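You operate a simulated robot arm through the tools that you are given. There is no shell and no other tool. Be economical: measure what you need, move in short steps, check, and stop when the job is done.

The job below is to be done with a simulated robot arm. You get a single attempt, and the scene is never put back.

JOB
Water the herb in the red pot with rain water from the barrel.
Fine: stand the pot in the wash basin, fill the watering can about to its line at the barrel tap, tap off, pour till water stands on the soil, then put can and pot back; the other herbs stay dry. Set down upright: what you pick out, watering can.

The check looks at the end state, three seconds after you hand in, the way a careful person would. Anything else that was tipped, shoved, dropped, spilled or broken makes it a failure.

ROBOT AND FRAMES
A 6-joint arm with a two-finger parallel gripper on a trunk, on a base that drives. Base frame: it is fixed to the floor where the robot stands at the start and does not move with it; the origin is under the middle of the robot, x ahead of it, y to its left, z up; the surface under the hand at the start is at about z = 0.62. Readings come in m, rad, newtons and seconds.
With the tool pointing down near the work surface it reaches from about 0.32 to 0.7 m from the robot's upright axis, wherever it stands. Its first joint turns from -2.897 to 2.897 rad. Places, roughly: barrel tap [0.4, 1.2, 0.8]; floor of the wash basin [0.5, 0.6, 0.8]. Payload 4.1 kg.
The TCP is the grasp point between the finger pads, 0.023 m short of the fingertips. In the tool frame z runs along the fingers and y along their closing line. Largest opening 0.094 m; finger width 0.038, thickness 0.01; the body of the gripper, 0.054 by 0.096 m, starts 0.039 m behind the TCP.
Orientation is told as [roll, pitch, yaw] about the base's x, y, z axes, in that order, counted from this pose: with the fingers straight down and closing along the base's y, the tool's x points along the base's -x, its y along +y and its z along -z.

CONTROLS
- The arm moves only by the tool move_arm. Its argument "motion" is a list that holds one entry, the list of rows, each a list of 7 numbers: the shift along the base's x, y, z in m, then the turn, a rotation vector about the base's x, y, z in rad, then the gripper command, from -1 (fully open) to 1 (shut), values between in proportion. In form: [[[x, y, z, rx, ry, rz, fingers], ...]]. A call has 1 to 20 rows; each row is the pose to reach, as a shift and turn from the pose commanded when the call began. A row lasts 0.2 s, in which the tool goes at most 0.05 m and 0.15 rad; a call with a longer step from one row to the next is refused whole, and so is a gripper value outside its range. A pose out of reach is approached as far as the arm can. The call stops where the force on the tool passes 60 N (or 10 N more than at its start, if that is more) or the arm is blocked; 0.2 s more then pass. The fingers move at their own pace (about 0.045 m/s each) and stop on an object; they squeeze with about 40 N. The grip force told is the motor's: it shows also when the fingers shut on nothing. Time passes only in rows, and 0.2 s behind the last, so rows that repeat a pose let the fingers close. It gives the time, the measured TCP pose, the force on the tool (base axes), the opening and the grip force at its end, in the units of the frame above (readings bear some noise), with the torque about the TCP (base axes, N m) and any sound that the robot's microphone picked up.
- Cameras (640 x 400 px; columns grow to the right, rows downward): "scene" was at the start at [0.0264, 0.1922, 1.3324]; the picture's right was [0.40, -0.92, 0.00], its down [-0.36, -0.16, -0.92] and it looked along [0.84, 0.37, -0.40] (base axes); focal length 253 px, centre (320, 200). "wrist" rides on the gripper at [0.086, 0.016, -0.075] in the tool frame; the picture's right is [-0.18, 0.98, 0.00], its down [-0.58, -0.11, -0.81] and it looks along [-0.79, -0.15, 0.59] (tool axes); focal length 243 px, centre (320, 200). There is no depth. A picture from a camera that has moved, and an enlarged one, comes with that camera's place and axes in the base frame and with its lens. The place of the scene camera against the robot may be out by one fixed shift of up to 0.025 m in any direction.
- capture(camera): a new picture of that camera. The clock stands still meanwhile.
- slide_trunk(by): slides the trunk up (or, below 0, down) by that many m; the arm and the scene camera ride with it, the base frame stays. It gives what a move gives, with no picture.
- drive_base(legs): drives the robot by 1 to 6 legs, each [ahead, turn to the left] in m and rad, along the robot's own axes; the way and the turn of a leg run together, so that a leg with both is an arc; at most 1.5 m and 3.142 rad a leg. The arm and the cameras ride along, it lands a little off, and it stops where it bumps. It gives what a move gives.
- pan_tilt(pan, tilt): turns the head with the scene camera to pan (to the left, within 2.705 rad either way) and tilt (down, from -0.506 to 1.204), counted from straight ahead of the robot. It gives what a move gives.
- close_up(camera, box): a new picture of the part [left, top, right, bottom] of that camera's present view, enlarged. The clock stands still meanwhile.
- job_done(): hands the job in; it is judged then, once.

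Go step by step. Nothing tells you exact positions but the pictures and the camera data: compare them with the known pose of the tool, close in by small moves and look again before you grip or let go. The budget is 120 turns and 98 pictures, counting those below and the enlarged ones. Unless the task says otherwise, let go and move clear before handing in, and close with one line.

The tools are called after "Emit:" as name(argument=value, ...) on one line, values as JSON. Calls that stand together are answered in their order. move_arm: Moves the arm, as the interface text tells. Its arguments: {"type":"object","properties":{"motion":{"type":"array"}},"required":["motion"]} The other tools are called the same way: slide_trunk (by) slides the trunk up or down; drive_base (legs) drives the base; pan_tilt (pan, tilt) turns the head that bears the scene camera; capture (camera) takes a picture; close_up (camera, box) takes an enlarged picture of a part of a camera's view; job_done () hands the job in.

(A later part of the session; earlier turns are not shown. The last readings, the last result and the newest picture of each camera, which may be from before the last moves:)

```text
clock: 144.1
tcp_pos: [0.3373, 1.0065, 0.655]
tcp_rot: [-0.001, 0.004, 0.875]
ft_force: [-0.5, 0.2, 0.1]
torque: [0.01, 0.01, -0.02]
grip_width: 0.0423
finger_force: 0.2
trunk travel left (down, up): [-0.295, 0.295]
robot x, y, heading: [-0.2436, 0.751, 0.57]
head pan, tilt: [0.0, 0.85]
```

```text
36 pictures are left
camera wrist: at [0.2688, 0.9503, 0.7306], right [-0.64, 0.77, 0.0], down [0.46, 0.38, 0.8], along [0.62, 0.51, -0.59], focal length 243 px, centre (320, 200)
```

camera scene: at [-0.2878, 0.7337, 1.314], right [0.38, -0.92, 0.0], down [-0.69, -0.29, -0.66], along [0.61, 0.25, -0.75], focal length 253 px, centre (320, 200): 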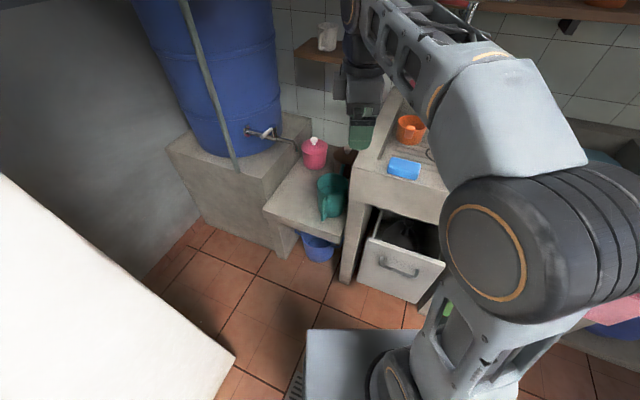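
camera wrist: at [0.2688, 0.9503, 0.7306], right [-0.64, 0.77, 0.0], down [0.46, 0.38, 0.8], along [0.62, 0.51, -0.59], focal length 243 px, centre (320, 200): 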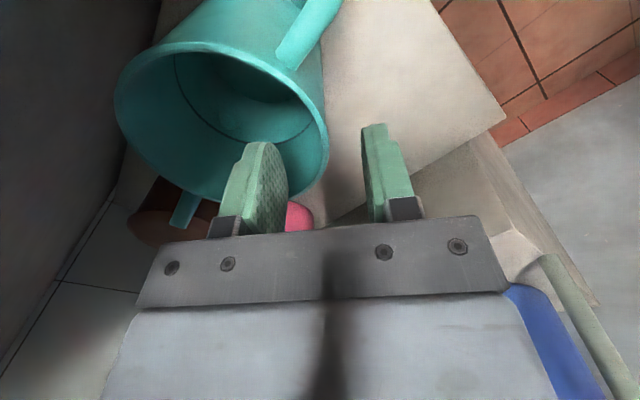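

The fingers straddle the wall well. Lowering 58 mm and gripping.

Emit:
move_arm(motion=[[[0, 0, -0.02, 0, 0, 0, 0.1], [0, 0, -0.04, 0, 0, 0, 0.1], [0, 0, -0.058, 0, 0, 0, 0.1], [0, 0, -0.058, 0, 0, 0, 0.4], [0, 0, -0.058, 0, 0, 0, 0.7], [0, 0, -0.058, 0, 0, 0, 1], [0, 0, -0.058, 0, 0, 0, 1], [0, 0, -0.058, 0, 0, 0, 1]]])

Emit:
move_arm(motion=[[[0, 0, 0.01, 0, 0, 0, 1], [0, 0, 0.03, 0, 0, 0, 1], [0, 0, 0.03, 0, 0, 0, 1]]])

Emit:
capture(camera="wrist")

```text
clock: 145.9
tcp_pos: [0.3363, 1.0078, 0.5975]
tcp_rot: [-0.005, 0.004, 0.876]
ft_force: [3.2, 1.6, 9.4]
torque: [-0.63, -1.08, 0.28]
grip_width: 0.0117
finger_force: 39.9
trunk travel left (down, up): [-0.295, 0.295]
robot x, y, heading: [-0.245, 0.7536, 0.568]
head pan, tilt: [0.0, 0.85]
```

```text
clock: 146.7
tcp_pos: [0.3358, 1.007, 0.6275]
tcp_rot: [-0.001, 0.005, 0.874]
ft_force: [0.5, 0.2, -1.5]
torque: [0.07, 0.06, 0.0]
grip_width: 0.0114
finger_force: 39.7
trunk travel left (down, up): [-0.295, 0.295]
robot x, y, heading: [-0.2396, 0.7553, 0.561]
head pan, tilt: [0.0, 0.85]
```

```text
35 pictures are left
camera wrist: at [0.2675, 0.951, 0.7035], right [-0.64, 0.77, 0.0], down [0.46, 0.38, 0.8], along [0.62, 0.51, -0.6], focal length 243 px, centre (320, 200)
```

wrist: 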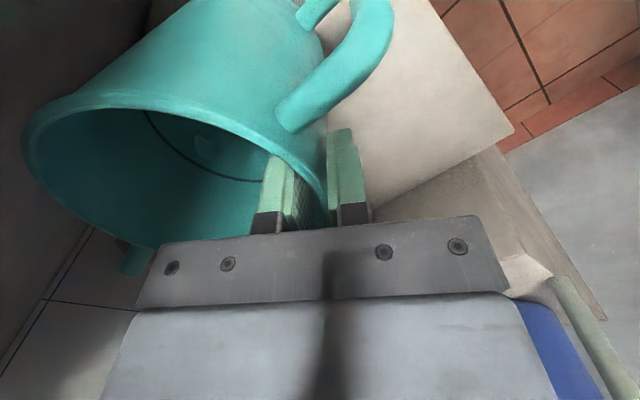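

The can is lifted (about 150 g). I'll move it under the tap, turning it 40° so the spout clears the pink pot, keep it slightly raised, and check.

Emit:
move_arm(motion=[[[0.0, 0.005, 0.005, 0, 0, 0.12, 1], [0.0, 0.015, 0.005, 0, 0, 0.24, 1], [0.005, 0.03, 0.005, 0, 0, 0.36, 1], [0.01, 0.045, 0.005, 0, 0, 0.48, 1], [0.012, 0.06, 0.005, 0, 0, 0.6, 1], [0.013, 0.072, 0.005, 0, 0, 0.698, 1], [0.015, 0.083, 0.005, 0, 0, 0.698, 1], [0.015, 0.083, 0.005, 0, 0, 0.698, 1]]])

Emit:
capture(camera="wrist")

Emit:
pan_tilt(pan=0.25, tilt=0.7)

Emit:
capture(camera="scene")

```text
clock: 148.5
tcp_pos: [0.3523, 1.0897, 0.633]
tcp_rot: [-0.001, 0.003, 1.573]
ft_force: [0.7, -0.1, -2.9]
torque: [-0.04, 0.18, 0.02]
grip_width: 0.0112
finger_force: 40.0
trunk travel left (down, up): [-0.295, 0.295]
robot x, y, heading: [-0.239, 0.7516, 0.568]
head pan, tilt: [0.0, 0.85]
```

```text
34 pictures are left
camera wrist: at [0.335, 1.0034, 0.7077], right [-0.98, 0.18, 0.0], down [0.11, 0.59, 0.8], along [0.15, 0.79, -0.59], focal length 243 px, centre (320, 200)
```

wrist: 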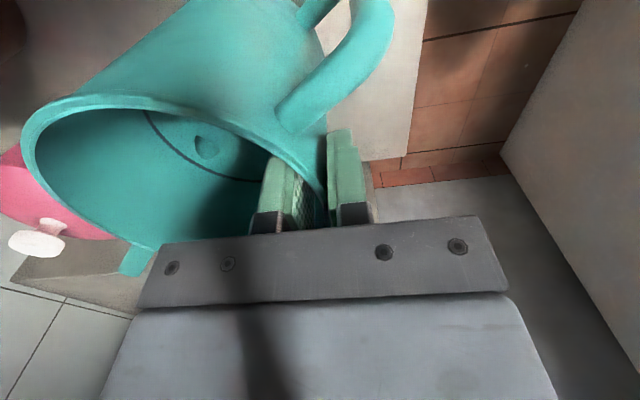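

```text
clock: 149.3
tcp_pos: [0.3513, 1.0888, 0.6308]
tcp_rot: [-0.002, 0.003, 1.573]
ft_force: [0.6, -1.1, -2.1]
torque: [-0.03, 0.13, 0.02]
grip_width: 0.0115
finger_force: 40.5
trunk travel left (down, up): [-0.295, 0.295]
robot x, y, heading: [-0.2432, 0.7499, 0.56]
head pan, tilt: [0.25, 0.7]
```

```text
33 pictures are left
camera scene: at [-0.3203, 0.9113, 1.3261], right [0.73, -0.69, 0.0], down [-0.44, -0.47, -0.76], along [0.53, 0.56, -0.64], focal length 253 px, centre (320, 200)
```

scene: 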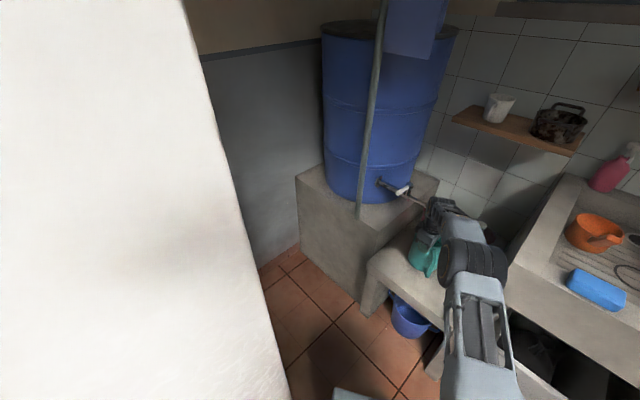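

Emit:
close_up(camera="scene", box=[340, 160, 500, 290])

```text
3.08 times, centred on (420, 225) of scene
camera zoom: at [-0.3203, 0.9113, 1.3261], right [0.73, -0.69, 0.0], down [-0.44, -0.47, -0.76], along [0.53, 0.56, -0.64], focal length 780 px, centre (12, 123)
```

zoom: 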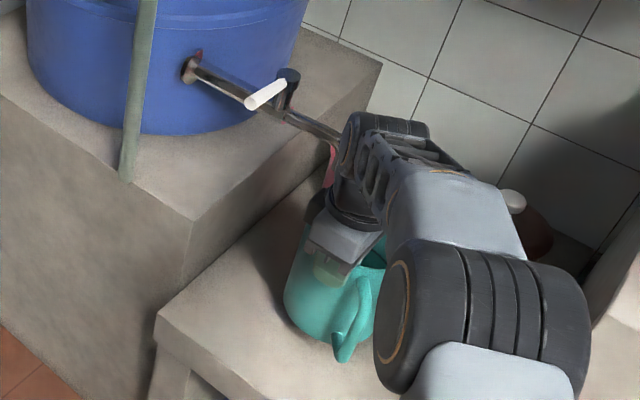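

The hand hides the tap's end, so I'll set the can down here, release it, and measure the spout position against the can with the hand away.

Emit:
move_arm(motion=[[[0, 0, -0.015, 0, 0, 0, 1], [0, 0, -0.027, 0, 0, 0, 1], [0, 0, -0.033, 0, 0, 0, 1], [0, 0, -0.033, 0, 0, 0, 1]]])

Emit:
move_arm(motion=[[[0, 0, -0.003, 0, 0, 0, 1], [0, 0, -0.003, 0, 0, 0, 1]]])

```text
clock: 150.3
tcp_pos: [0.352, 1.0886, 0.6003]
tcp_rot: [-0.004, 0.004, 1.571]
ft_force: [-0.1, -0.5, 0.6]
torque: [-0.08, -0.07, -0.06]
grip_width: 0.0115
finger_force: 40.0
trunk travel left (down, up): [-0.295, 0.295]
robot x, y, heading: [-0.2434, 0.7543, 0.563]
head pan, tilt: [0.25, 0.7]
```

```text
clock: 150.9
tcp_pos: [0.3512, 1.0894, 0.5981]
tcp_rot: [-0.004, 0.003, 1.573]
ft_force: [-5.3, -2.2, 15.7]
torque: [-0.32, -0.96, -0.19]
grip_width: 0.0112
finger_force: 39.9
trunk travel left (down, up): [-0.295, 0.295]
robot x, y, heading: [-0.2398, 0.7513, 0.566]
head pan, tilt: [0.25, 0.7]
```

It's seated. I'll release, rise, pull back and look.

Emit:
move_arm(motion=[[[0, 0, 0.002, 0, 0, 0, 0.6], [0, 0, 0.002, 0, 0, 0, 0.15], [0, 0, 0.002, 0, 0, 0, 0.15], [0, 0, 0.002, 0, 0, 0, 0.15], [0, 0, 0.04, 0, 0, 0, 0.15], [-0.02, -0.01, 0.07, 0, 0, 0, 0.15], [-0.06, -0.03, 0.1, 0, 0, 0, 0.15], [-0.1, -0.06, 0.13, 0, 0, 0, 0.15], [-0.1, -0.08, 0.17, 0, 0, 0, 0.15], [-0.1, -0.1, 0.21, 0, 0, 0, 0.15], [-0.1, -0.1, 0.21, 0, 0, 0, 0.15]]])

Emit:
capture(camera="wrist")

Emit:
close_up(camera="scene", box=[340, 160, 500, 290])

```text
refused: row 7 steps farther than a row can; nothing moved
```

```text
31 pictures are left
camera wrist: at [0.3336, 1.0022, 0.6745], right [-0.98, 0.18, -0.01], down [0.1, 0.58, 0.81], along [0.15, 0.79, -0.59], focal length 243 px, centre (320, 200)
```

wrist: 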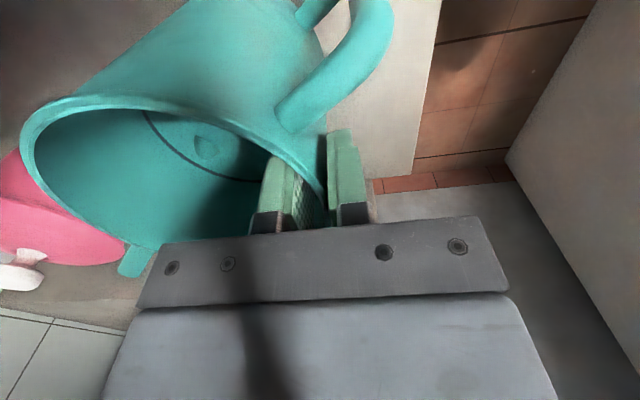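

```text
3.08 times, centred on (420, 225) of scene
camera zoom: at [-0.3224, 0.9104, 1.3264], right [0.73, -0.69, 0.0], down [-0.44, -0.47, -0.77], along [0.53, 0.56, -0.64], focal length 780 px, centre (12, 123)
```

zoom: 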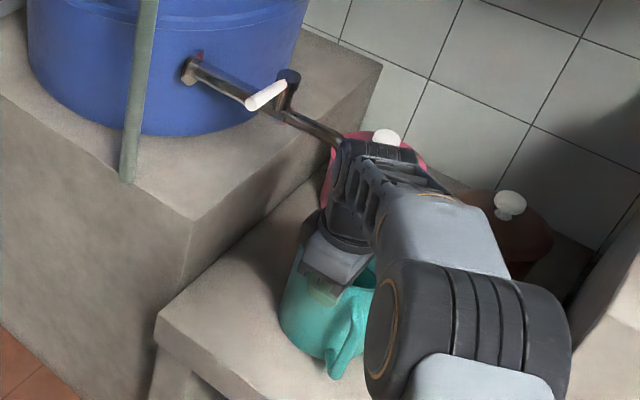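

Emit:
move_arm(motion=[[[0, 0, 0.002, 0, 0, 0, 0.6], [0, 0, 0.002, 0, 0, 0, 0.15], [0, 0, 0.002, 0, 0, 0, 0.15], [0, 0, 0.002, 0, 0, 0, 0.15], [0, 0, 0.04, 0, 0, 0, 0.15], [-0.02, -0.01, 0.07, 0, 0, 0, 0.15], [-0.05, -0.02, 0.095, 0, 0, 0, 0.15], [-0.08, -0.04, 0.12, 0, 0, 0, 0.15], [-0.1, -0.06, 0.15, 0, 0, 0, 0.15], [-0.1, -0.08, 0.19, 0, 0, 0, 0.15], [-0.1, -0.08, 0.21, 0, 0, 0, 0.15], [-0.1, -0.08, 0.21, 0, 0, 0, 0.15]]])

Emit:
capture(camera="wrist")

```text
clock: 153.5
tcp_pos: [0.25, 1.0079, 0.8065]
tcp_rot: [-0.001, 0.003, 1.573]
ft_force: [1.0, 0.2, -0.3]
torque: [0.02, 0.02, 0.01]
grip_width: 0.0401
finger_force: 0.1
trunk travel left (down, up): [-0.295, 0.295]
robot x, y, heading: [-0.2394, 0.7516, 0.563]
head pan, tilt: [0.25, 0.7]
```

```text
29 pictures are left
camera wrist: at [0.2334, 0.9213, 0.8822], right [-0.98, 0.18, 0.0], down [0.11, 0.58, 0.8], along [0.15, 0.79, -0.59], focal length 243 px, centre (320, 200)
```

wrist: 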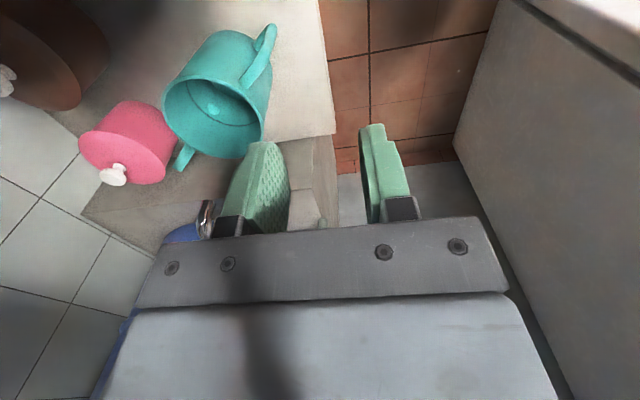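

The tap end is about (0.42, 1.14, 0.697) and the can centre (0.407, 1.087), so the can needs to go about 32 mm further to +y. I'll regrip and shift it.

Emit:
move_arm(motion=[[[0, 0.02, -0.04, 0, 0, 0, 0.15], [0.02, 0.04, -0.07, 0, 0, 0, 0.15], [0.05, 0.06, -0.095, 0, 0, 0, 0.15], [0.08, 0.07, -0.12, 0, 0, 0, 0.15], [0.1012, 0.0815, -0.14, 0, 0, 0, 0.15], [0.1012, 0.0815, -0.175, 0, 0, 0, 0.15], [0.1012, 0.0815, -0.206, 0, 0, 0, 0.15], [0.1012, 0.0815, -0.206, 0, 0, 0, 0.5], [0.1012, 0.0815, -0.206, 0, 0, 0, 1], [0.1012, 0.0815, -0.206, 0, 0, 0, 1], [0.1012, 0.0815, -0.206, 0, 0, 0, 1], [0.1012, 0.0815, -0.198, 0, 0, 0, 1], [0.1022, 0.0935, -0.196, 0, 0, 0, 1], [0.1032, 0.1035, -0.196, 0, 0, 0, 1], [0.1042, 0.1145, -0.196, 0, 0, 0, 1], [0.1042, 0.1145, -0.2, 0, 0, 0, 1], [0.1042, 0.1145, -0.206, 0, 0, 0, 1], [0.1042, 0.1145, -0.206, 0, 0, 0, 1]]])

```text
clock: 157.3
tcp_pos: [0.3555, 1.1235, 0.6022]
tcp_rot: [-0.007, 0.0, 1.572]
ft_force: [-2.3, -0.7, 9.4]
torque: [0.02, -0.68, -0.08]
grip_width: 0.0102
finger_force: 40.2
trunk travel left (down, up): [-0.295, 0.295]
robot x, y, heading: [-0.2418, 0.752, 0.562]
head pan, tilt: [0.25, 0.7]
```

Seated again. I'll release, retreat, and look at both the can and the tap lever.

Emit:
move_arm(motion=[[[0, 0, 0.001, 0, 0, 0, 0.6], [0, 0, 0.001, 0, 0, 0, 0.15], [0, 0, 0.001, 0, 0, 0, 0.15], [0, 0, 0.001, 0, 0, 0, 0.15], [0, -0.003, 0.035, 0, 0, 0, 0.15], [-0.02, -0.02, 0.065, 0, 0, 0, 0.15], [-0.05, -0.04, 0.09, 0, 0, 0, 0.15], [-0.08, -0.065, 0.115, 0, 0, 0, 0.15], [-0.11, -0.09, 0.14, 0, 0, 0, 0.15], [-0.12, -0.12, 0.175, 0, 0, 0, 0.15], [-0.12, -0.15, 0.21, 0, 0, 0, 0.15], [-0.12, -0.17, 0.24, 0, 0, 0, 0.15], [-0.12, -0.17, 0.24, 0, 0, 0, 0.15]]])

Emit:
capture(camera="wrist")

Emit:
close_up(camera="scene", box=[340, 140, 500, 270])

```text
clock: 160.1
tcp_pos: [0.2348, 0.9533, 0.8416]
tcp_rot: [-0.001, 0.005, 1.574]
ft_force: [-0.6, -0.4, -0.3]
torque: [0.0, -0.03, 0.02]
grip_width: 0.04
finger_force: 0.1
trunk travel left (down, up): [-0.295, 0.295]
robot x, y, heading: [-0.2413, 0.7529, 0.565]
head pan, tilt: [0.25, 0.7]
```

```text
28 pictures are left
camera wrist: at [0.2179, 0.8666, 0.9172], right [-0.98, 0.18, 0.0], down [0.11, 0.58, 0.8], along [0.15, 0.79, -0.59], focal length 243 px, centre (320, 200)
```

wrist: 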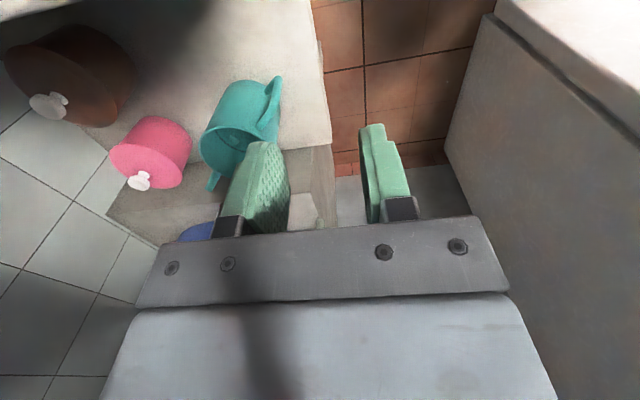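

```text
3.08 times, centred on (420, 205) of scene
camera zoom: at [-0.3207, 0.9111, 1.3262], right [0.73, -0.69, 0.0], down [-0.44, -0.47, -0.77], along [0.53, 0.56, -0.64], focal length 780 px, centre (12, 185)
```

zoom: 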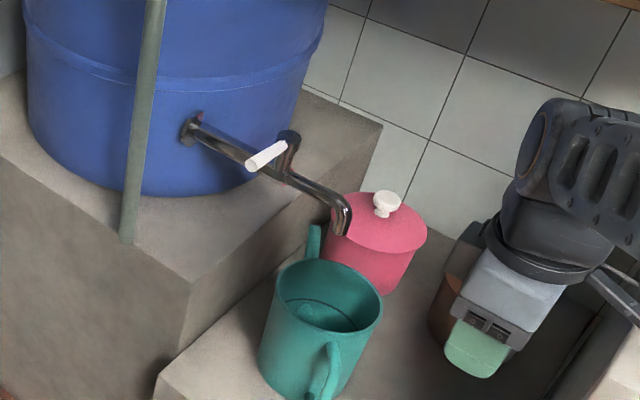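

The stream will fall inside the can. The white lever sits across the pipe (closed), pointing toward me from a pivot near (0.445, 1.245, 0.757). I need to get the base closer; first I'll pull the hand in and drive.

Emit:
move_arm(motion=[[[-0.02, -0.03, 0.02, 0, 0, -0.14, 0.2], [-0.04, -0.06, 0.04, 0, 0, -0.28, 0.2], [-0.055, -0.09, 0.06, 0, 0, -0.42, 0.2], [-0.055, -0.1, 0.08, 0, 0, -0.56, 0.2], [-0.055, -0.1, 0.1, 0, 0, -0.7, 0.2], [-0.055, -0.1, 0.1, 0, 0, -0.84, 0.2], [-0.055, -0.1, 0.1, 0, 0, -0.98, 0.2], [-0.055, -0.1, 0.1, 0, 0, -1.12, 0.2], [-0.055, -0.1, 0.1, 0, 0, -1.26, 0.2], [-0.055, -0.1, 0.1, 0, 0, -1.4, 0.2], [-0.055, -0.1, 0.1, 0, 0, -1.54, 0.2], [-0.055, -0.1, 0.1, 0, 0, -1.57, 0.2]]])

Emit:
drive_base(legs=[[0, 0.27], [0.16, 0]])

Emit:
capture(camera="wrist")

```text
clock: 162.7
tcp_pos: [0.18, 0.8536, 0.9398]
tcp_rot: [-0.002, 0.004, -0.001]
ft_force: [0.1, 0.0, -0.4]
torque: [0.0, 0.01, -0.01]
grip_width: 0.0376
finger_force: 0.0
trunk travel left (down, up): [-0.295, 0.295]
robot x, y, heading: [-0.241, 0.7531, 0.562]
head pan, tilt: [0.25, 0.7]
```

```text
clock: 165.0
tcp_pos: [0.2457, 1.0829, 0.9395]
tcp_rot: [-0.001, 0.002, 0.274]
ft_force: [0.3, 0.3, 0.1]
torque: [-0.01, 0.02, 0.02]
grip_width: 0.0375
finger_force: 0.0
trunk travel left (down, up): [-0.295, 0.295]
robot x, y, heading: [-0.1342, 0.8688, 0.836]
head pan, tilt: [0.25, 0.7]
```

```text
26 pictures are left
camera wrist: at [0.1575, 1.0745, 1.0157], right [-0.09, 1.0, 0.0], down [0.59, 0.05, 0.8], along [0.8, 0.07, -0.59], focal length 243 px, centre (320, 200)
```

wrist: 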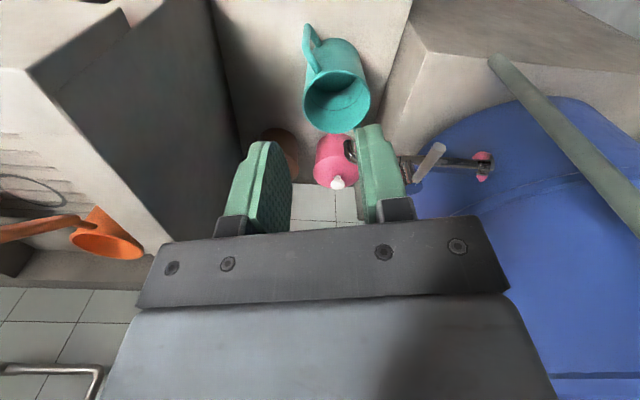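

Lever: from (0.432, 1.25) to its tip at (0.361, 1.256), z ≈ 0.77. I'll move the open fingers above it and check.

Emit:
move_arm(motion=[[[0.03, 0.035, -0.01, 0, 0, -0.1, 0.15], [0.06, 0.07, -0.03, 0, 0, -0.2, 0.15], [0.09, 0.105, -0.05, 0, 0, -0.274, 0.15], [0.115, 0.14, -0.07, 0, 0, -0.274, 0.15], [0.139, 0.171, -0.08, 0, 0, -0.274, 0.15], [0.139, 0.171, -0.095, 0, 0, -0.274, 0.15], [0.139, 0.171, -0.095, 0, 0, -0.274, 0.15]]])

Emit:
capture(camera="wrist")

```text
refused: row 2 steps farther than a row can; nothing moved
```

```text
25 pictures are left
camera wrist: at [0.1575, 1.0745, 1.0157], right [-0.09, 1.0, 0.0], down [0.59, 0.05, 0.8], along [0.8, 0.07, -0.59], focal length 243 px, centre (320, 200)
```

wrist: 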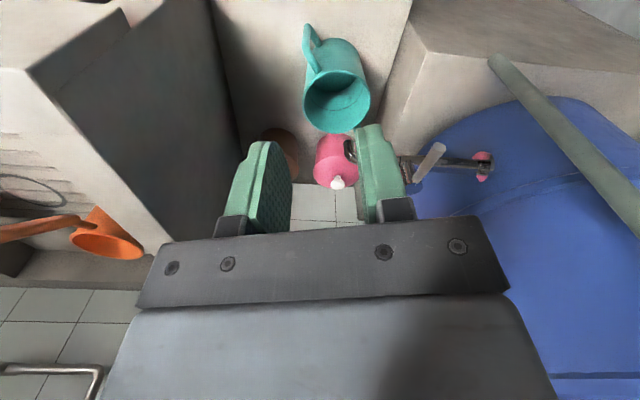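

Emit:
move_arm(motion=[[[0.02, 0.025, -0.01, 0, 0, -0.07, 0.15], [0.04, 0.05, -0.02, 0, 0, -0.14, 0.15], [0.06, 0.075, -0.03, 0, 0, -0.21, 0.15], [0.08, 0.1, -0.04, 0, 0, -0.274, 0.15], [0.1, 0.125, -0.055, 0, 0, -0.274, 0.15], [0.12, 0.15, -0.07, 0, 0, -0.274, 0.15], [0.139, 0.171, -0.085, 0, 0, -0.274, 0.15], [0.139, 0.171, -0.095, 0, 0, -0.274, 0.15], [0.139, 0.171, -0.095, 0, 0, -0.274, 0.15]]])

Emit:
capture(camera="wrist")

```text
clock: 167.0
tcp_pos: [0.385, 1.2535, 0.8447]
tcp_rot: [-0.001, 0.003, 0.0]
ft_force: [0.3, -0.3, -0.6]
torque: [0.02, 0.03, 0.0]
grip_width: 0.04
finger_force: 0.1
trunk travel left (down, up): [-0.295, 0.295]
robot x, y, heading: [-0.1323, 0.868, 0.834]
head pan, tilt: [0.25, 0.7]
```

```text
24 pictures are left
camera wrist: at [0.2984, 1.2705, 0.92], right [0.18, 0.98, 0.0], down [0.58, -0.11, 0.8], along [0.79, -0.15, -0.59], focal length 243 px, centre (320, 200)
```

wrist: 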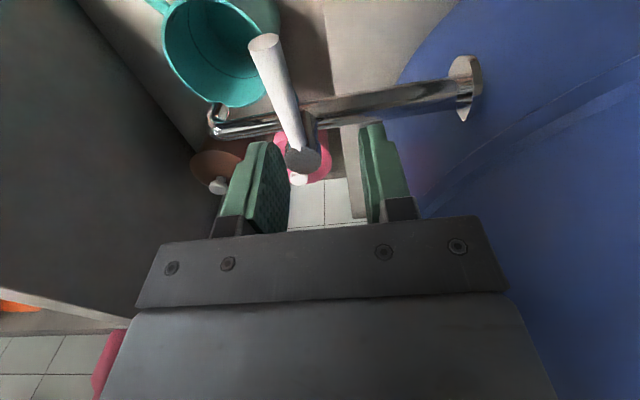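

From here the lever is at y ≈ 1.232, x 0.348–0.42. I'll shift over, lower around it and close.

Emit:
move_arm(motion=[[[-0.01, -0.0205, -0.01, 0, 0, 0, 0.15], [-0.01, -0.0205, -0.035, 0, 0, 0, 0.15], [-0.01, -0.0205, -0.055, 0, 0, 0, 0.15], [-0.01, -0.0205, -0.067, 0, 0, 0, 0.15], [-0.01, -0.0205, -0.067, 0, 0, 0, 0.5], [-0.01, -0.0205, -0.067, 0, 0, 0, 0.9], [-0.01, -0.0205, -0.067, 0, 0, 0, 0.9], [-0.01, -0.0205, -0.067, 0, 0, 0, 0.9]]])

Emit:
capture(camera="wrist")

```text
clock: 168.8
tcp_pos: [0.3761, 1.2344, 0.7763]
tcp_rot: [-0.002, 0.004, 0.0]
ft_force: [1.5, 6.4, -1.3]
torque: [0.02, -0.57, 0.3]
grip_width: 0.0139
finger_force: 45.1
trunk travel left (down, up): [-0.295, 0.295]
robot x, y, heading: [-0.135, 0.8717, 0.832]
head pan, tilt: [0.25, 0.7]
```

```text
23 pictures are left
camera wrist: at [0.2884, 1.2505, 0.8526], right [0.18, 0.98, 0.0], down [0.58, -0.11, 0.8], along [0.79, -0.15, -0.59], focal length 243 px, centre (320, 200)
```

wrist: 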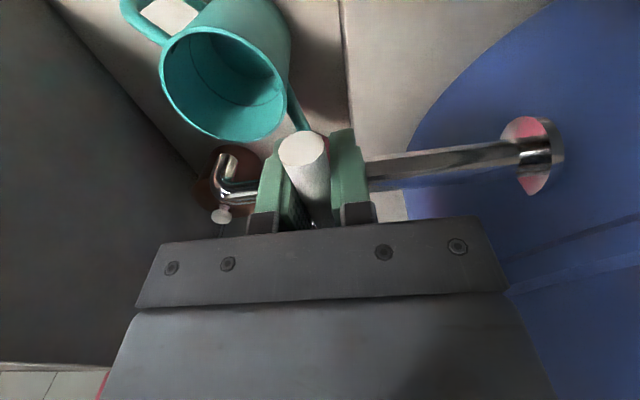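

The lever is gripped. I'll try turning it a little toward the spout end (counter-clockwise) and watch force and sound.

Emit:
move_arm(motion=[[[0.0002, -0.0045, 0, 0, 0, 0.1, 0.9], [0.0009, -0.0089, 0, 0, 0, 0.2, 0.9], [0.002, -0.0133, 0, 0, 0, 0.3, 0.9], [0.002, -0.0133, 0, 0, 0, 0.3, 0.9]]])

```text
clock: 169.8
tcp_pos: [0.3786, 1.2198, 0.7757]
tcp_rot: [-0.004, 0.005, 0.303]
ft_force: [6.0, 11.9, -2.0]
torque: [0.14, -0.46, 0.41]
grip_width: 0.0141
finger_force: 44.5
trunk travel left (down, up): [-0.295, 0.295]
robot x, y, heading: [-0.1293, 0.8738, 0.835]
head pan, tilt: [0.25, 0.7]
```

It moves in that direction. Turning further.

Emit:
move_arm(motion=[[[0.0018, -0.004, 0, 0, 0, 0.1, 0.9], [0.004, -0.0081, 0, 0, 0, 0.2, 0.9], [0.0062, -0.0121, 0, 0, 0, 0.3, 0.9], [0.009, -0.0157, 0, 0, 0, 0.4, 0.9], [0.009, -0.0157, 0, 0, 0, 0.4, 0.9]]])

Emit:
capture(camera="wrist")

```text
clock: 171.0
tcp_pos: [0.3862, 1.205, 0.7767]
tcp_rot: [-0.002, 0.006, 0.701]
ft_force: [7.5, 12.7, 3.4]
torque: [-0.56, 0.73, 0.22]
grip_width: 0.0137
finger_force: 45.4
trunk travel left (down, up): [-0.295, 0.295]
robot x, y, heading: [-0.1307, 0.8729, 0.84]
head pan, tilt: [0.25, 0.7]
```

```text
22 pictures are left
camera wrist: at [0.3091, 1.1614, 0.8527], right [-0.49, 0.87, 0.0], down [0.52, 0.3, 0.8], along [0.7, 0.39, -0.59], focal length 243 px, centre (320, 200)
```

wrist: 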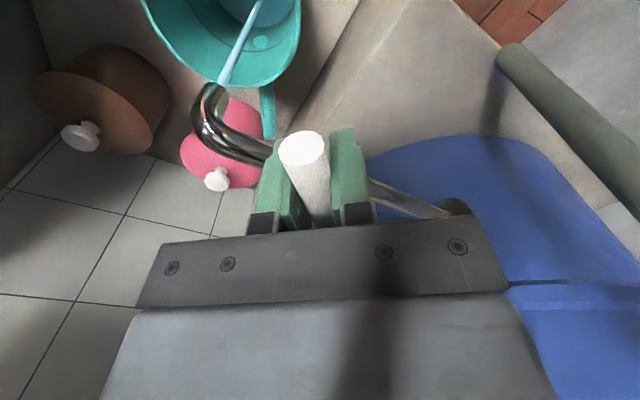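

Water is running into the can. I'll check the level from the head camera.

Emit:
pan_tilt(pan=-0.05, tilt=0.8)

Emit:
close_up(camera="scene", box=[200, 60, 440, 240])

```text
clock: 171.8
tcp_pos: [0.388, 1.2047, 0.7757]
tcp_rot: [-0.001, 0.003, 0.7]
ft_force: [6.8, 12.6, 7.9]
torque: [-0.98, 1.1, 0.24]
grip_width: 0.0136
finger_force: 44.8
trunk travel left (down, up): [-0.295, 0.295]
robot x, y, heading: [-0.1336, 0.8725, 0.839]
head pan, tilt: [-0.051, 0.799]
```

```text
2.22 times, centred on (320, 150) of scene
camera zoom: at [-0.237, 0.9858, 1.3179], right [0.71, -0.71, 0.0], down [-0.51, -0.51, -0.7], along [0.49, 0.49, -0.72], focal length 563 px, centre (320, 311)
```

zoom: 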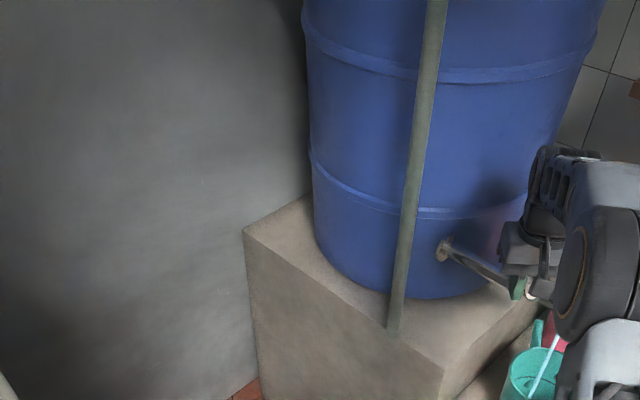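

Emit:
close_up(camera="scene", box=[380, 190, 460, 260])

```text
5.71 times, centred on (420, 225) of scene
camera zoom: at [-0.237, 0.9858, 1.3179], right [0.71, -0.71, 0.0], down [-0.51, -0.51, -0.7], along [0.49, 0.49, -0.72], focal length 1448 px, centre (-251, 57)
```

zoom: 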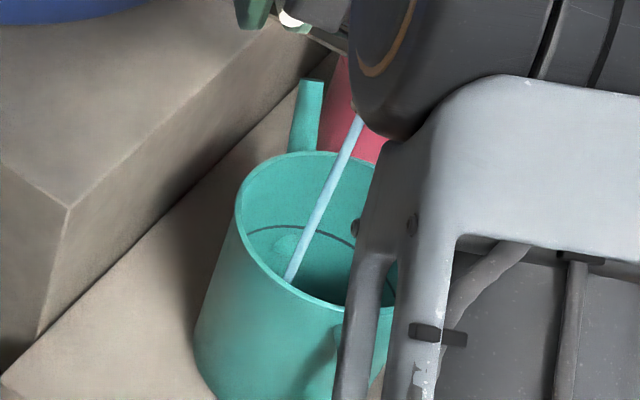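

The dark fill line is visible and the level is still well below it. I'll wait 3 s and look again.

Emit:
move_arm(motion=[[[0, 0, 0, 0, 0, 0, 0.9], [0, 0, 0, 0, 0, 0, 0.9], [0, 0, 0, 0, 0, 0, 0.9], [0, 0, 0, 0, 0, 0, 0.9], [0, 0, 0, 0, 0, 0, 0.9], [0, 0, 0, 0, 0, 0, 0.9], [0, 0, 0, 0, 0, 0, 0.9], [0, 0, 0, 0, 0, 0, 0.9], [0, 0, 0, 0, 0, 0, 0.9], [0, 0, 0, 0, 0, 0, 0.9], [0, 0, 0, 0, 0, 0, 0.9], [0, 0, 0, 0, 0, 0, 0.9], [0, 0, 0, 0, 0, 0, 0.9], [0, 0, 0, 0, 0, 0, 0.9]]])

Emit:
close_up(camera="scene", box=[390, 200, 450, 250])

```text
clock: 174.8
tcp_pos: [0.3868, 1.2046, 0.7772]
tcp_rot: [-0.001, 0.004, 0.7]
ft_force: [7.9, 12.4, 7.7]
torque: [0.08, -0.17, 0.21]
grip_width: 0.0137
finger_force: 44.8
trunk travel left (down, up): [-0.295, 0.295]
robot x, y, heading: [-0.1332, 0.8751, 0.835]
head pan, tilt: [-0.051, 0.799]
```

```text
8.00 times, centred on (420, 225) of scene
camera zoom: at [-0.2371, 0.9856, 1.3179], right [0.71, -0.71, 0.0], down [-0.51, -0.51, -0.7], along [0.49, 0.49, -0.72], focal length 2027 px, centre (-480, 0)
```

zoom: 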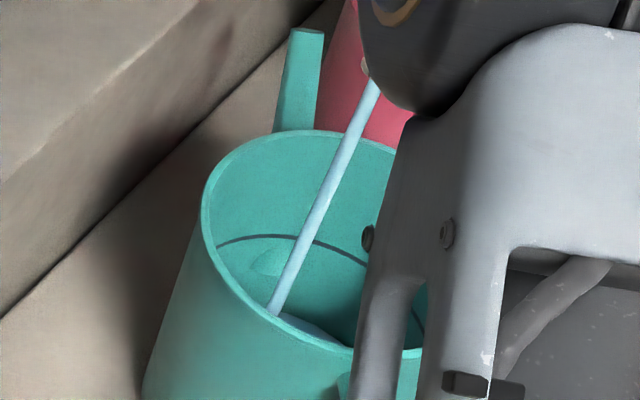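

Emit:
move_arm(motion=[[[0, 0, 0, 0, 0, 0, 0.9], [0, 0, 0, 0, 0, 0, 0.9], [0, 0, 0, 0, 0, 0, 0.9], [0, 0, 0, 0, 0, 0, 0.9], [0, 0, 0, 0, 0, 0, 0.9], [0, 0, 0, 0, 0, 0, 0.9], [0, 0, 0, 0, 0, 0, 0.9], [0, 0, 0, 0, 0, 0, 0.9], [0, 0, 0, 0, 0, 0, 0.9], [0, 0, 0, 0, 0, 0, 0.9], [0, 0, 0, 0, 0, 0, 0.9], [0, 0, 0, 0, 0, 0, 0.9], [0, 0, 0, 0, 0, 0, 0.9], [0, 0, 0, 0, 0, 0, 0.9], [0, 0, 0, 0, 0, 0, 0.9], [0, 0, 0, 0, 0, 0, 0.9], [0, 0, 0, 0, 0, 0, 0.9], [0, 0, 0, 0, 0, 0, 0.9]]])

Emit:
close_up(camera="scene", box=[390, 200, 450, 250])

```text
clock: 178.6
tcp_pos: [0.3857, 1.2033, 0.7773]
tcp_rot: [-0.001, 0.004, 0.7]
ft_force: [9.7, 14.0, 9.9]
torque: [-0.23, 0.22, 0.16]
grip_width: 0.0138
finger_force: 45.2
trunk travel left (down, up): [-0.295, 0.295]
robot x, y, heading: [-0.1345, 0.8696, 0.837]
head pan, tilt: [-0.051, 0.799]
```

```text
8.00 times, centred on (420, 225) of scene
camera zoom: at [-0.2371, 0.9857, 1.3179], right [0.71, -0.71, 0.0], down [-0.51, -0.51, -0.7], along [0.49, 0.49, -0.72], focal length 2027 px, centre (-480, 0)
```

zoom: 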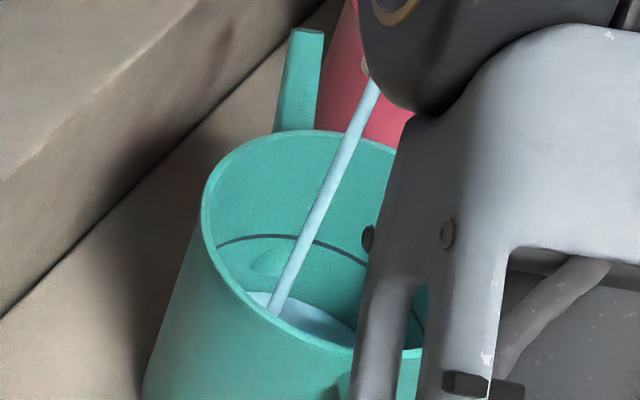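

The surface is rising at a steady rate, with an estimated 9 s left to the line. I'll wait about 7.6 s, then check.

Emit:
move_arm(motion=[[[0, 0, 0, 0, 0, 0, 0.9], [0, 0, 0, 0, 0, 0, 0.9], [0, 0, 0, 0, 0, 0, 0.9], [0, 0, 0, 0, 0, 0, 0.9], [0, 0, 0, 0, 0, 0, 0.9], [0, 0, 0, 0, 0, 0, 0.9], [0, 0, 0, 0, 0, 0, 0.9], [0, 0, 0, 0, 0, 0, 0.9], [0, 0, 0, 0, 0, 0, 0.9], [0, 0, 0, 0, 0, 0, 0.9], [0, 0, 0, 0, 0, 0, 0.9], [0, 0, 0, 0, 0, 0, 0.9], [0, 0, 0, 0, 0, 0, 0.9], [0, 0, 0, 0, 0, 0, 0.9], [0, 0, 0, 0, 0, 0, 0.9], [0, 0, 0, 0, 0, 0, 0.9], [0, 0, 0, 0, 0, 0, 0.9], [0, 0, 0, 0, 0, 0, 0.9], [0, 0, 0, 0, 0, 0, 0.9], [0, 0, 0, 0, 0, 0, 0.9]]])

Emit:
move_arm(motion=[[[0, 0, 0, 0, 0, 0, 0.9], [0, 0, 0, 0, 0, 0, 0.9], [0, 0, 0, 0, 0, 0, 0.9], [0, 0, 0, 0, 0, 0, 0.9], [0, 0, 0, 0, 0, 0, 0.9], [0, 0, 0, 0, 0, 0, 0.9], [0, 0, 0, 0, 0, 0, 0.9], [0, 0, 0, 0, 0, 0, 0.9], [0, 0, 0, 0, 0, 0, 0.9], [0, 0, 0, 0, 0, 0, 0.9], [0, 0, 0, 0, 0, 0, 0.9], [0, 0, 0, 0, 0, 0, 0.9], [0, 0, 0, 0, 0, 0, 0.9], [0, 0, 0, 0, 0, 0, 0.9], [0, 0, 0, 0, 0, 0, 0.9]]])

Emit:
close_up(camera="scene", box=[390, 200, 450, 250])

```text
clock: 182.8
tcp_pos: [0.3863, 1.2047, 0.7762]
tcp_rot: [-0.003, 0.004, 0.699]
ft_force: [10.3, 12.3, 9.0]
torque: [-0.08, 0.08, 0.16]
grip_width: 0.0138
finger_force: 45.2
trunk travel left (down, up): [-0.295, 0.295]
robot x, y, heading: [-0.1323, 0.8712, 0.832]
head pan, tilt: [-0.051, 0.799]
```

```text
clock: 186.0
tcp_pos: [0.3858, 1.2046, 0.7757]
tcp_rot: [-0.002, 0.004, 0.701]
ft_force: [8.6, 12.9, 7.6]
torque: [-0.12, 0.14, 0.16]
grip_width: 0.014
finger_force: 44.7
trunk travel left (down, up): [-0.295, 0.295]
robot x, y, heading: [-0.1314, 0.8715, 0.839]
head pan, tilt: [-0.051, 0.799]
```

```text
8.00 times, centred on (420, 225) of scene
camera zoom: at [-0.2372, 0.9856, 1.3179], right [0.71, -0.71, 0.0], down [-0.51, -0.51, -0.7], along [0.49, 0.49, -0.72], focal length 2027 px, centre (-480, 0)
```

zoom: 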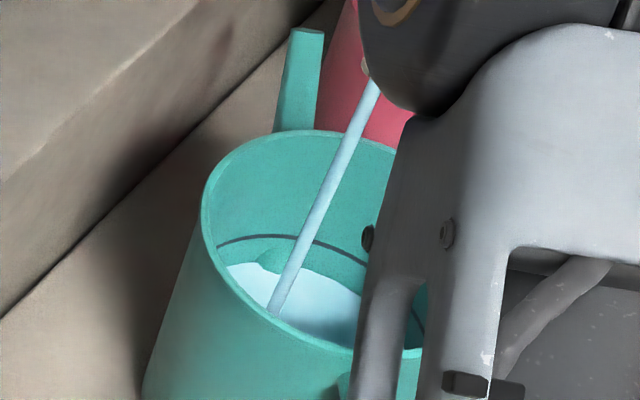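

About 27 px remain to the line at roughly 4 px/s. I'll wait about 5 s more, then turn the lever back to closed.

Emit:
move_arm(motion=[[[0, 0, 0, 0, 0, 0, 0.9], [0, 0, 0, 0, 0, 0, 0.9], [0, 0, 0, 0, 0, 0, 0.9], [0, 0, 0, 0, 0, 0, 0.9], [0, 0, 0, 0, 0, 0, 0.9], [0, 0, 0, 0, 0, 0, 0.9], [0, 0, 0, 0, 0, 0, 0.9], [0, 0, 0, 0, 0, 0, 0.9], [0, 0, 0, 0, 0, 0, 0.9], [0, 0, 0, 0, 0, 0, 0.9], [0, 0, 0, 0, 0, 0, 0.9], [0, 0, 0, 0, 0, 0, 0.9], [0, 0, 0, 0, 0, 0, 0.9], [0, 0, 0, 0, 0, 0, 0.9], [0, 0, 0, 0, 0, 0, 0.9], [0, 0, 0, 0, 0, 0, 0.9], [0, 0, 0, 0, 0, 0, 0.9], [0, 0, 0, 0, 0, 0, 0.9], [0, 0, 0, 0, 0, 0, 0.9], [0, 0, 0, 0, 0, 0, 0.9]]])

Emit:
move_arm(motion=[[[0, 0, 0, 0, 0, 0, 0.9], [0, 0, 0, 0, 0, 0, 0.9], [0, 0, 0, 0, 0, 0, 0.9], [-0.0028, 0.0036, 0, 0, 0, -0.1, 0.9], [-0.005, 0.0076, 0, 0, 0, -0.2, 0.9], [-0.0072, 0.0117, 0, 0, 0, -0.3, 0.9], [-0.009, 0.0157, 0, 0, 0, -0.4, 0.9], [-0.0101, 0.0201, 0, 0, 0, -0.5, 0.9], [-0.0108, 0.0245, 0, 0, 0, -0.6, 0.9], [-0.011, 0.029, 0, 0, 0, -0.7, 0.9], [-0.011, 0.031, 0, 0, 0, -0.74, 0.9], [-0.011, 0.031, 0, 0, 0, -0.74, 0.9]]])

Emit:
close_up(camera="scene", box=[380, 180, 460, 250])

```text
clock: 190.2
tcp_pos: [0.3855, 1.2049, 0.7768]
tcp_rot: [-0.001, 0.005, 0.701]
ft_force: [7.8, 10.4, 6.2]
torque: [-0.12, 0.12, 0.11]
grip_width: 0.0141
finger_force: 45.0
trunk travel left (down, up): [-0.295, 0.295]
robot x, y, heading: [-0.1317, 0.8759, 0.837]
head pan, tilt: [-0.051, 0.799]
```

```text
clock: 192.8
tcp_pos: [0.3742, 1.2354, 0.7767]
tcp_rot: [-0.003, 0.007, -0.039]
ft_force: [1.7, 4.5, -4.6]
torque: [0.06, 0.07, 1.78]
grip_width: 0.0141
finger_force: 45.7
trunk travel left (down, up): [-0.295, 0.295]
robot x, y, heading: [-0.1343, 0.8722, 0.831]
head pan, tilt: [-0.051, 0.799]
```

```text
5.71 times, centred on (420, 215) of scene
camera zoom: at [-0.2369, 0.9856, 1.3179], right [0.71, -0.71, 0.0], down [-0.51, -0.51, -0.7], along [0.49, 0.49, -0.72], focal length 1448 px, centre (-251, 114)
```

zoom: 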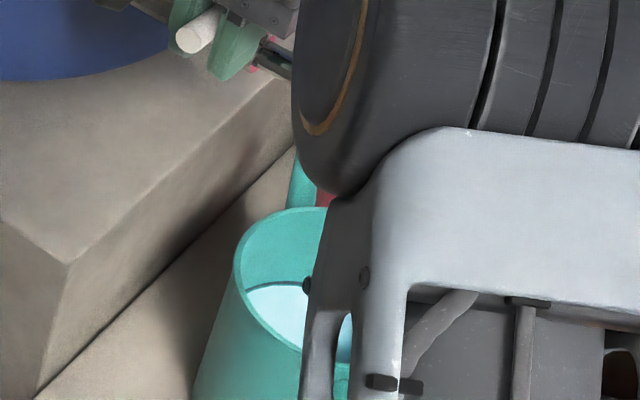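

The water stands at the line and the lever is back against its closed stop. I'll release it, rise and check that no stream remains.

Emit:
move_arm(motion=[[[0, 0, 0, 0, 0, 0, 0.5], [0, 0, 0, 0, 0, 0, 0.15], [0, 0, 0, 0, 0, 0, 0.15], [0, 0, 0.03, 0, 0, 0, 0.15], [0, 0, 0.07, 0, 0, 0, 0.15], [0, -0.01, 0.11, 0, 0, 0, 0.15], [-0.02, -0.03, 0.13, 0, 0, 0.1, 0.15], [-0.05, -0.05, 0.13, 0, 0, 0.2, 0.15], [-0.08, -0.08, 0.13, 0, 0, 0.3, 0.15], [-0.11, -0.11, 0.13, 0, 0, 0.4, 0.15], [-0.13, -0.14, 0.13, 0, 0, 0.5, 0.15], [-0.13, -0.14, 0.13, 0, 0, 0.5, 0.15]]])

Emit:
capture(camera="wrist")

```text
clock: 195.4
tcp_pos: [0.245, 1.0941, 0.9097]
tcp_rot: [-0.002, 0.004, 0.46]
ft_force: [-0.4, 0.4, -0.4]
torque: [-0.02, 0.0, -0.03]
grip_width: 0.0399
finger_force: 0.0
trunk travel left (down, up): [-0.295, 0.295]
robot x, y, heading: [-0.133, 0.8753, 0.832]
head pan, tilt: [-0.051, 0.799]
```

```text
15 pictures are left
camera wrist: at [0.1597, 1.0707, 0.9853], right [-0.27, 0.96, 0.0], down [0.57, 0.16, 0.8], along [0.77, 0.22, -0.59], focal length 243 px, centre (320, 200)
```

wrist: 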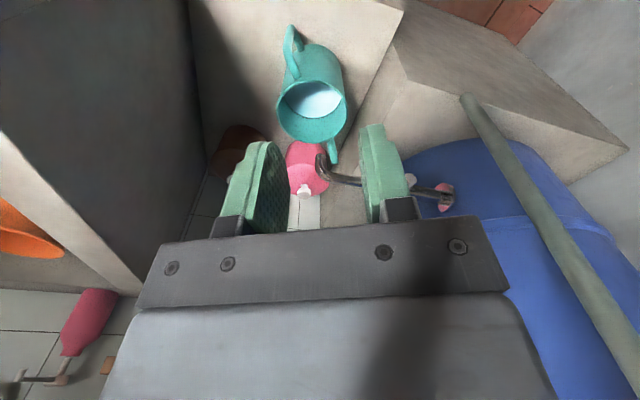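

The tap is off and the can is filled to its line; 15 pictures are left, so I'll reuse known poses. Going back to the proven grip pose on the can.

Emit:
move_arm(motion=[[[0, -0.02, -0.02, 0, 0, 0.14, 0.15], [0, -0.03, -0.05, 0, 0, 0.28, 0.15], [0.0, -0.035, -0.08, 0, 0, 0.42, 0.15], [0.0, -0.04, -0.1, 0, 0, 0.56, 0.15], [0.0, -0.04, -0.12, 0, 0, 0.7, 0.15], [0.0, -0.04, -0.14, 0, 0, 0.84, 0.15], [0.0, -0.04, -0.16, 0, 0, 0.98, 0.15], [0.0105, -0.035, -0.18, 0, 0, 1.112, 0.15], [0.0305, -0.0355, -0.193, 0, 0, 1.112, 0.15], [0.0605, -0.0105, -0.218, 0, 0, 1.112, 0.15], [0.0905, 0.0095, -0.243, 0, 0, 1.112, 0.15], [0.1105, 0.0265, -0.273, 0, 0, 1.112, 0.15], [0.1105, 0.0294, -0.307, 0, 0, 1.112, 0.15], [0.1105, 0.0294, -0.307, 0, 0, 1.112, 0.5], [0.1105, 0.0294, -0.307, 0, 0, 1.112, 1], [0.1105, 0.0294, -0.307, 0, 0, 1.112, 1], [0.1105, 0.0294, -0.307, 0, 0, 1.112, 1]]])

```text
clock: 199.0
tcp_pos: [0.3565, 1.1235, 0.6029]
tcp_rot: [-0.004, 0.004, 1.57]
ft_force: [2.1, -3.2, 4.7]
torque: [-0.26, -1.02, -0.31]
grip_width: 0.0101
finger_force: 40.4
trunk travel left (down, up): [-0.295, 0.295]
robot x, y, heading: [-0.136, 0.8721, 0.837]
head pan, tilt: [-0.051, 0.799]
```

Gripped. I'll lift 2 cm and look at how the full can hangs.

Emit:
move_arm(motion=[[[0, 0, 0.005, 0, 0, 0, 1], [0, 0, 0.012, 0, 0, 0, 1], [0, 0, 0.022, 0, 0, 0, 1], [0, 0, 0.022, 0, 0, 0, 1]]])

Emit:
capture(camera="wrist")

```text
clock: 200.0
tcp_pos: [0.3554, 1.1251, 0.622]
tcp_rot: [0.0, 0.004, 1.571]
ft_force: [-0.3, 0.2, -8.5]
torque: [-0.03, 0.47, -0.02]
grip_width: 0.0103
finger_force: 40.0
trunk travel left (down, up): [-0.295, 0.295]
robot x, y, heading: [-0.1314, 0.8712, 0.835]
head pan, tilt: [-0.051, 0.799]
```

```text
14 pictures are left
camera wrist: at [0.3386, 1.0382, 0.6983], right [-0.98, 0.18, 0.0], down [0.11, 0.59, 0.8], along [0.15, 0.79, -0.6], focal length 243 px, centre (320, 200)
```

wrist: 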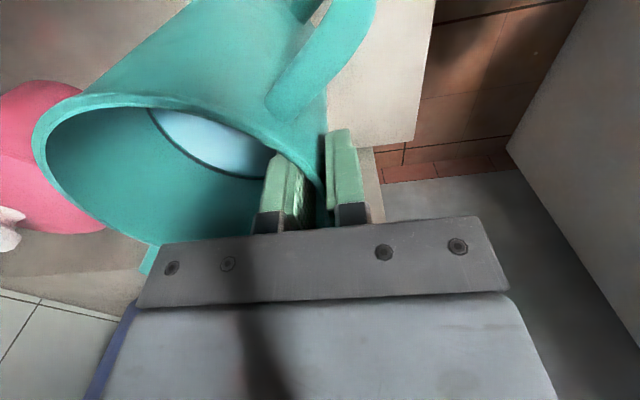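

It hangs level at 8.5 N, with the water parallel to the line. I'll take it back out from under the tap along the same path.

Emit:
move_arm(motion=[[[-0.0015, -0.015, 0.003, 0, 0, 0, 1], [-0.003, -0.035, 0.005, 0, 0, 0, 1], [-0.006, -0.046, 0.005, 0, 0, 0, 1], [-0.007, -0.058, 0.005, 0, 0, -0.1, 1], [-0.009, -0.073, 0.005, 0, 0, -0.22, 1], [-0.014, -0.088, 0.005, 0, 0, -0.34, 1], [-0.019, -0.103, 0.005, 0, 0, -0.46, 1], [-0.019, -0.113, 0.005, 0, 0, -0.58, 1], [-0.019, -0.118, 0.005, 0, 0, -0.7, 1], [-0.03, -0.118, 0.02, 0, 0, -0.7, 1], [-0.05, -0.118, 0.05, 0, 0, -0.7, 1], [-0.06, -0.118, 0.09, 0, 0, -0.7, 1], [-0.06, -0.118, 0.13, 0, 0, -0.7, 1], [-0.06, -0.118, 0.17, 0, 0, -0.7, 1], [-0.06, -0.118, 0.21, 0, 0, -0.7, 1], [-0.06, -0.118, 0.24, 0, 0, -0.7, 1]]])

Emit:
slide_trunk(by=0.26)

```text
clock: 203.4
tcp_pos: [0.2954, 1.009, 0.8637]
tcp_rot: [0.0, 0.005, 0.871]
ft_force: [-0.3, -0.4, -8.6]
torque: [0.31, 0.41, -0.01]
grip_width: 0.0099
finger_force: 40.1
trunk travel left (down, up): [-0.295, 0.295]
robot x, y, heading: [-0.1331, 0.8735, 0.836]
head pan, tilt: [-0.051, 0.799]
```

```text
clock: 206.1
tcp_pos: [0.2947, 1.0082, 1.1228]
tcp_rot: [-0.001, 0.005, 0.869]
ft_force: [-0.3, -0.8, -8.3]
torque: [0.28, 0.43, 0.0]
grip_width: 0.01
finger_force: 39.7
trunk travel left (down, up): [-0.555, 0.035]
robot x, y, heading: [-0.1355, 0.8738, 0.835]
head pan, tilt: [-0.051, 0.799]
```

Raised clear. Now I'm driving round to the front of the basin with the can held level.

Emit:
drive_base(legs=[[-0.12, 0], [0, -2.4], [0.45, 0], [0, 2.17], [0.06, 0]])

Emit:
pan_tilt(pan=0.0, tilt=0.75)

Emit:
capture(camera="scene")

```text
clock: 221.1
tcp_pos: [0.2967, 0.4247, 1.1224]
tcp_rot: [0.0, 0.005, 0.696]
ft_force: [1.0, -0.2, -8.3]
torque: [0.36, 0.35, 0.01]
grip_width: 0.0102
finger_force: 40.0
trunk travel left (down, up): [-0.555, 0.035]
robot x, y, heading: [-0.1512, 0.3659, 0.666]
head pan, tilt: [-0.051, 0.799]
```

```text
clock: 221.7
tcp_pos: [0.296, 0.4251, 1.1233]
tcp_rot: [0.001, 0.006, 0.698]
ft_force: [-0.5, 0.1, -8.6]
torque: [0.4, 0.37, 0.02]
grip_width: 0.0102
finger_force: 39.8
trunk travel left (down, up): [-0.555, 0.035]
robot x, y, heading: [-0.148, 0.3666, 0.664]
head pan, tilt: [0.0, 0.75]
```

```text
13 pictures are left
camera scene: at [-0.2319, 0.499, 1.582], right [0.62, -0.79, 0.0], down [-0.54, -0.42, -0.73], along [0.58, 0.45, -0.68], focal length 253 px, centre (320, 200)
```

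scene: 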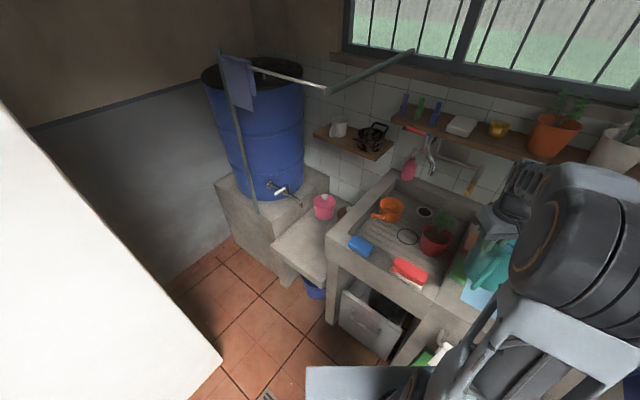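

The pot stands upright in the basin and the can still weighs 8.5 N, so nothing was spilled. I'll bring the can to a pre-pour pose, with the spout tip high above the pot's near-left soil.

Emit:
move_arm(motion=[[[0.012, 0.034, 0, 0, 0, -0.066, 1], [0.024, 0.068, 0, 0, 0, -0.132, 1], [0.036, 0.102, 0, 0, 0, -0.198, 1], [0.048, 0.136, 0, 0, 0, -0.264, 1], [0.06, 0.17, -0.01, 0, 0, -0.33, 1], [0.072, 0.204, -0.02, 0, 0, -0.396, 1], [0.084, 0.238, -0.03, 0, 0, -0.462, 1], [0.096, 0.272, -0.045, 0, 0, -0.528, 1], [0.108, 0.301, -0.063, 0, 0, -0.593, 1], [0.108, 0.301, -0.063, 0, 0, -0.593, 1]]])

Emit:
capture(camera="scene")

```text
clock: 223.9
tcp_pos: [0.404, 0.7252, 1.06]
tcp_rot: [-0.003, 0.005, 0.103]
ft_force: [-0.1, 0.2, -8.0]
torque: [0.51, 0.1, 0.01]
grip_width: 0.0105
finger_force: 39.9
trunk travel left (down, up): [-0.555, 0.035]
robot x, y, heading: [-0.1513, 0.3664, 0.664]
head pan, tilt: [0.0, 0.75]
```

```text
12 pictures are left
camera scene: at [-0.2319, 0.4995, 1.5819], right [0.62, -0.79, 0.0], down [-0.54, -0.42, -0.73], along [0.58, 0.45, -0.68], focal length 253 px, centre (320, 200)
```

scene: 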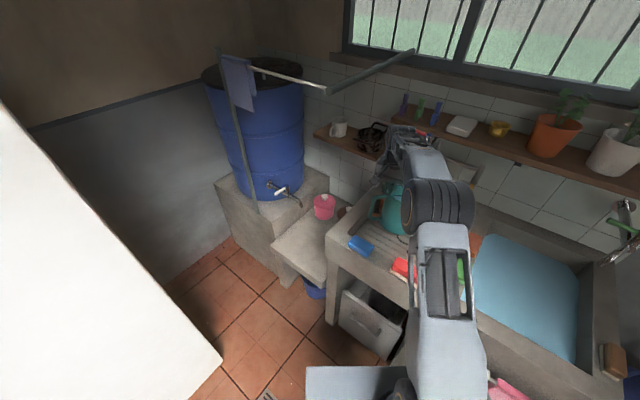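

Emit:
capture(camera="wrist")

```text
11 pictures are left
camera wrist: at [0.3156, 0.7329, 1.1353], right [0.08, 1.0, 0.0], down [0.59, -0.05, 0.8], along [0.8, -0.07, -0.6], focal length 243 px, centre (320, 200)
```

wrist: 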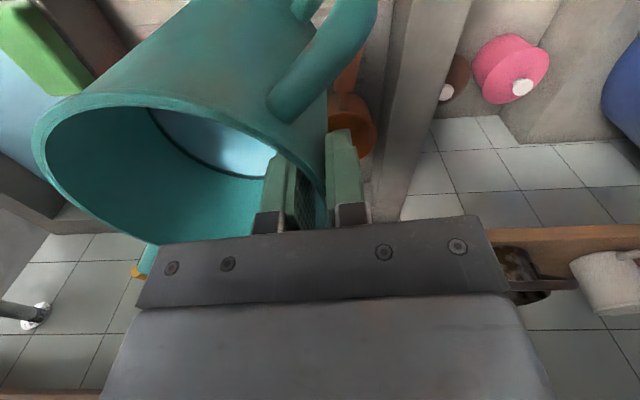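

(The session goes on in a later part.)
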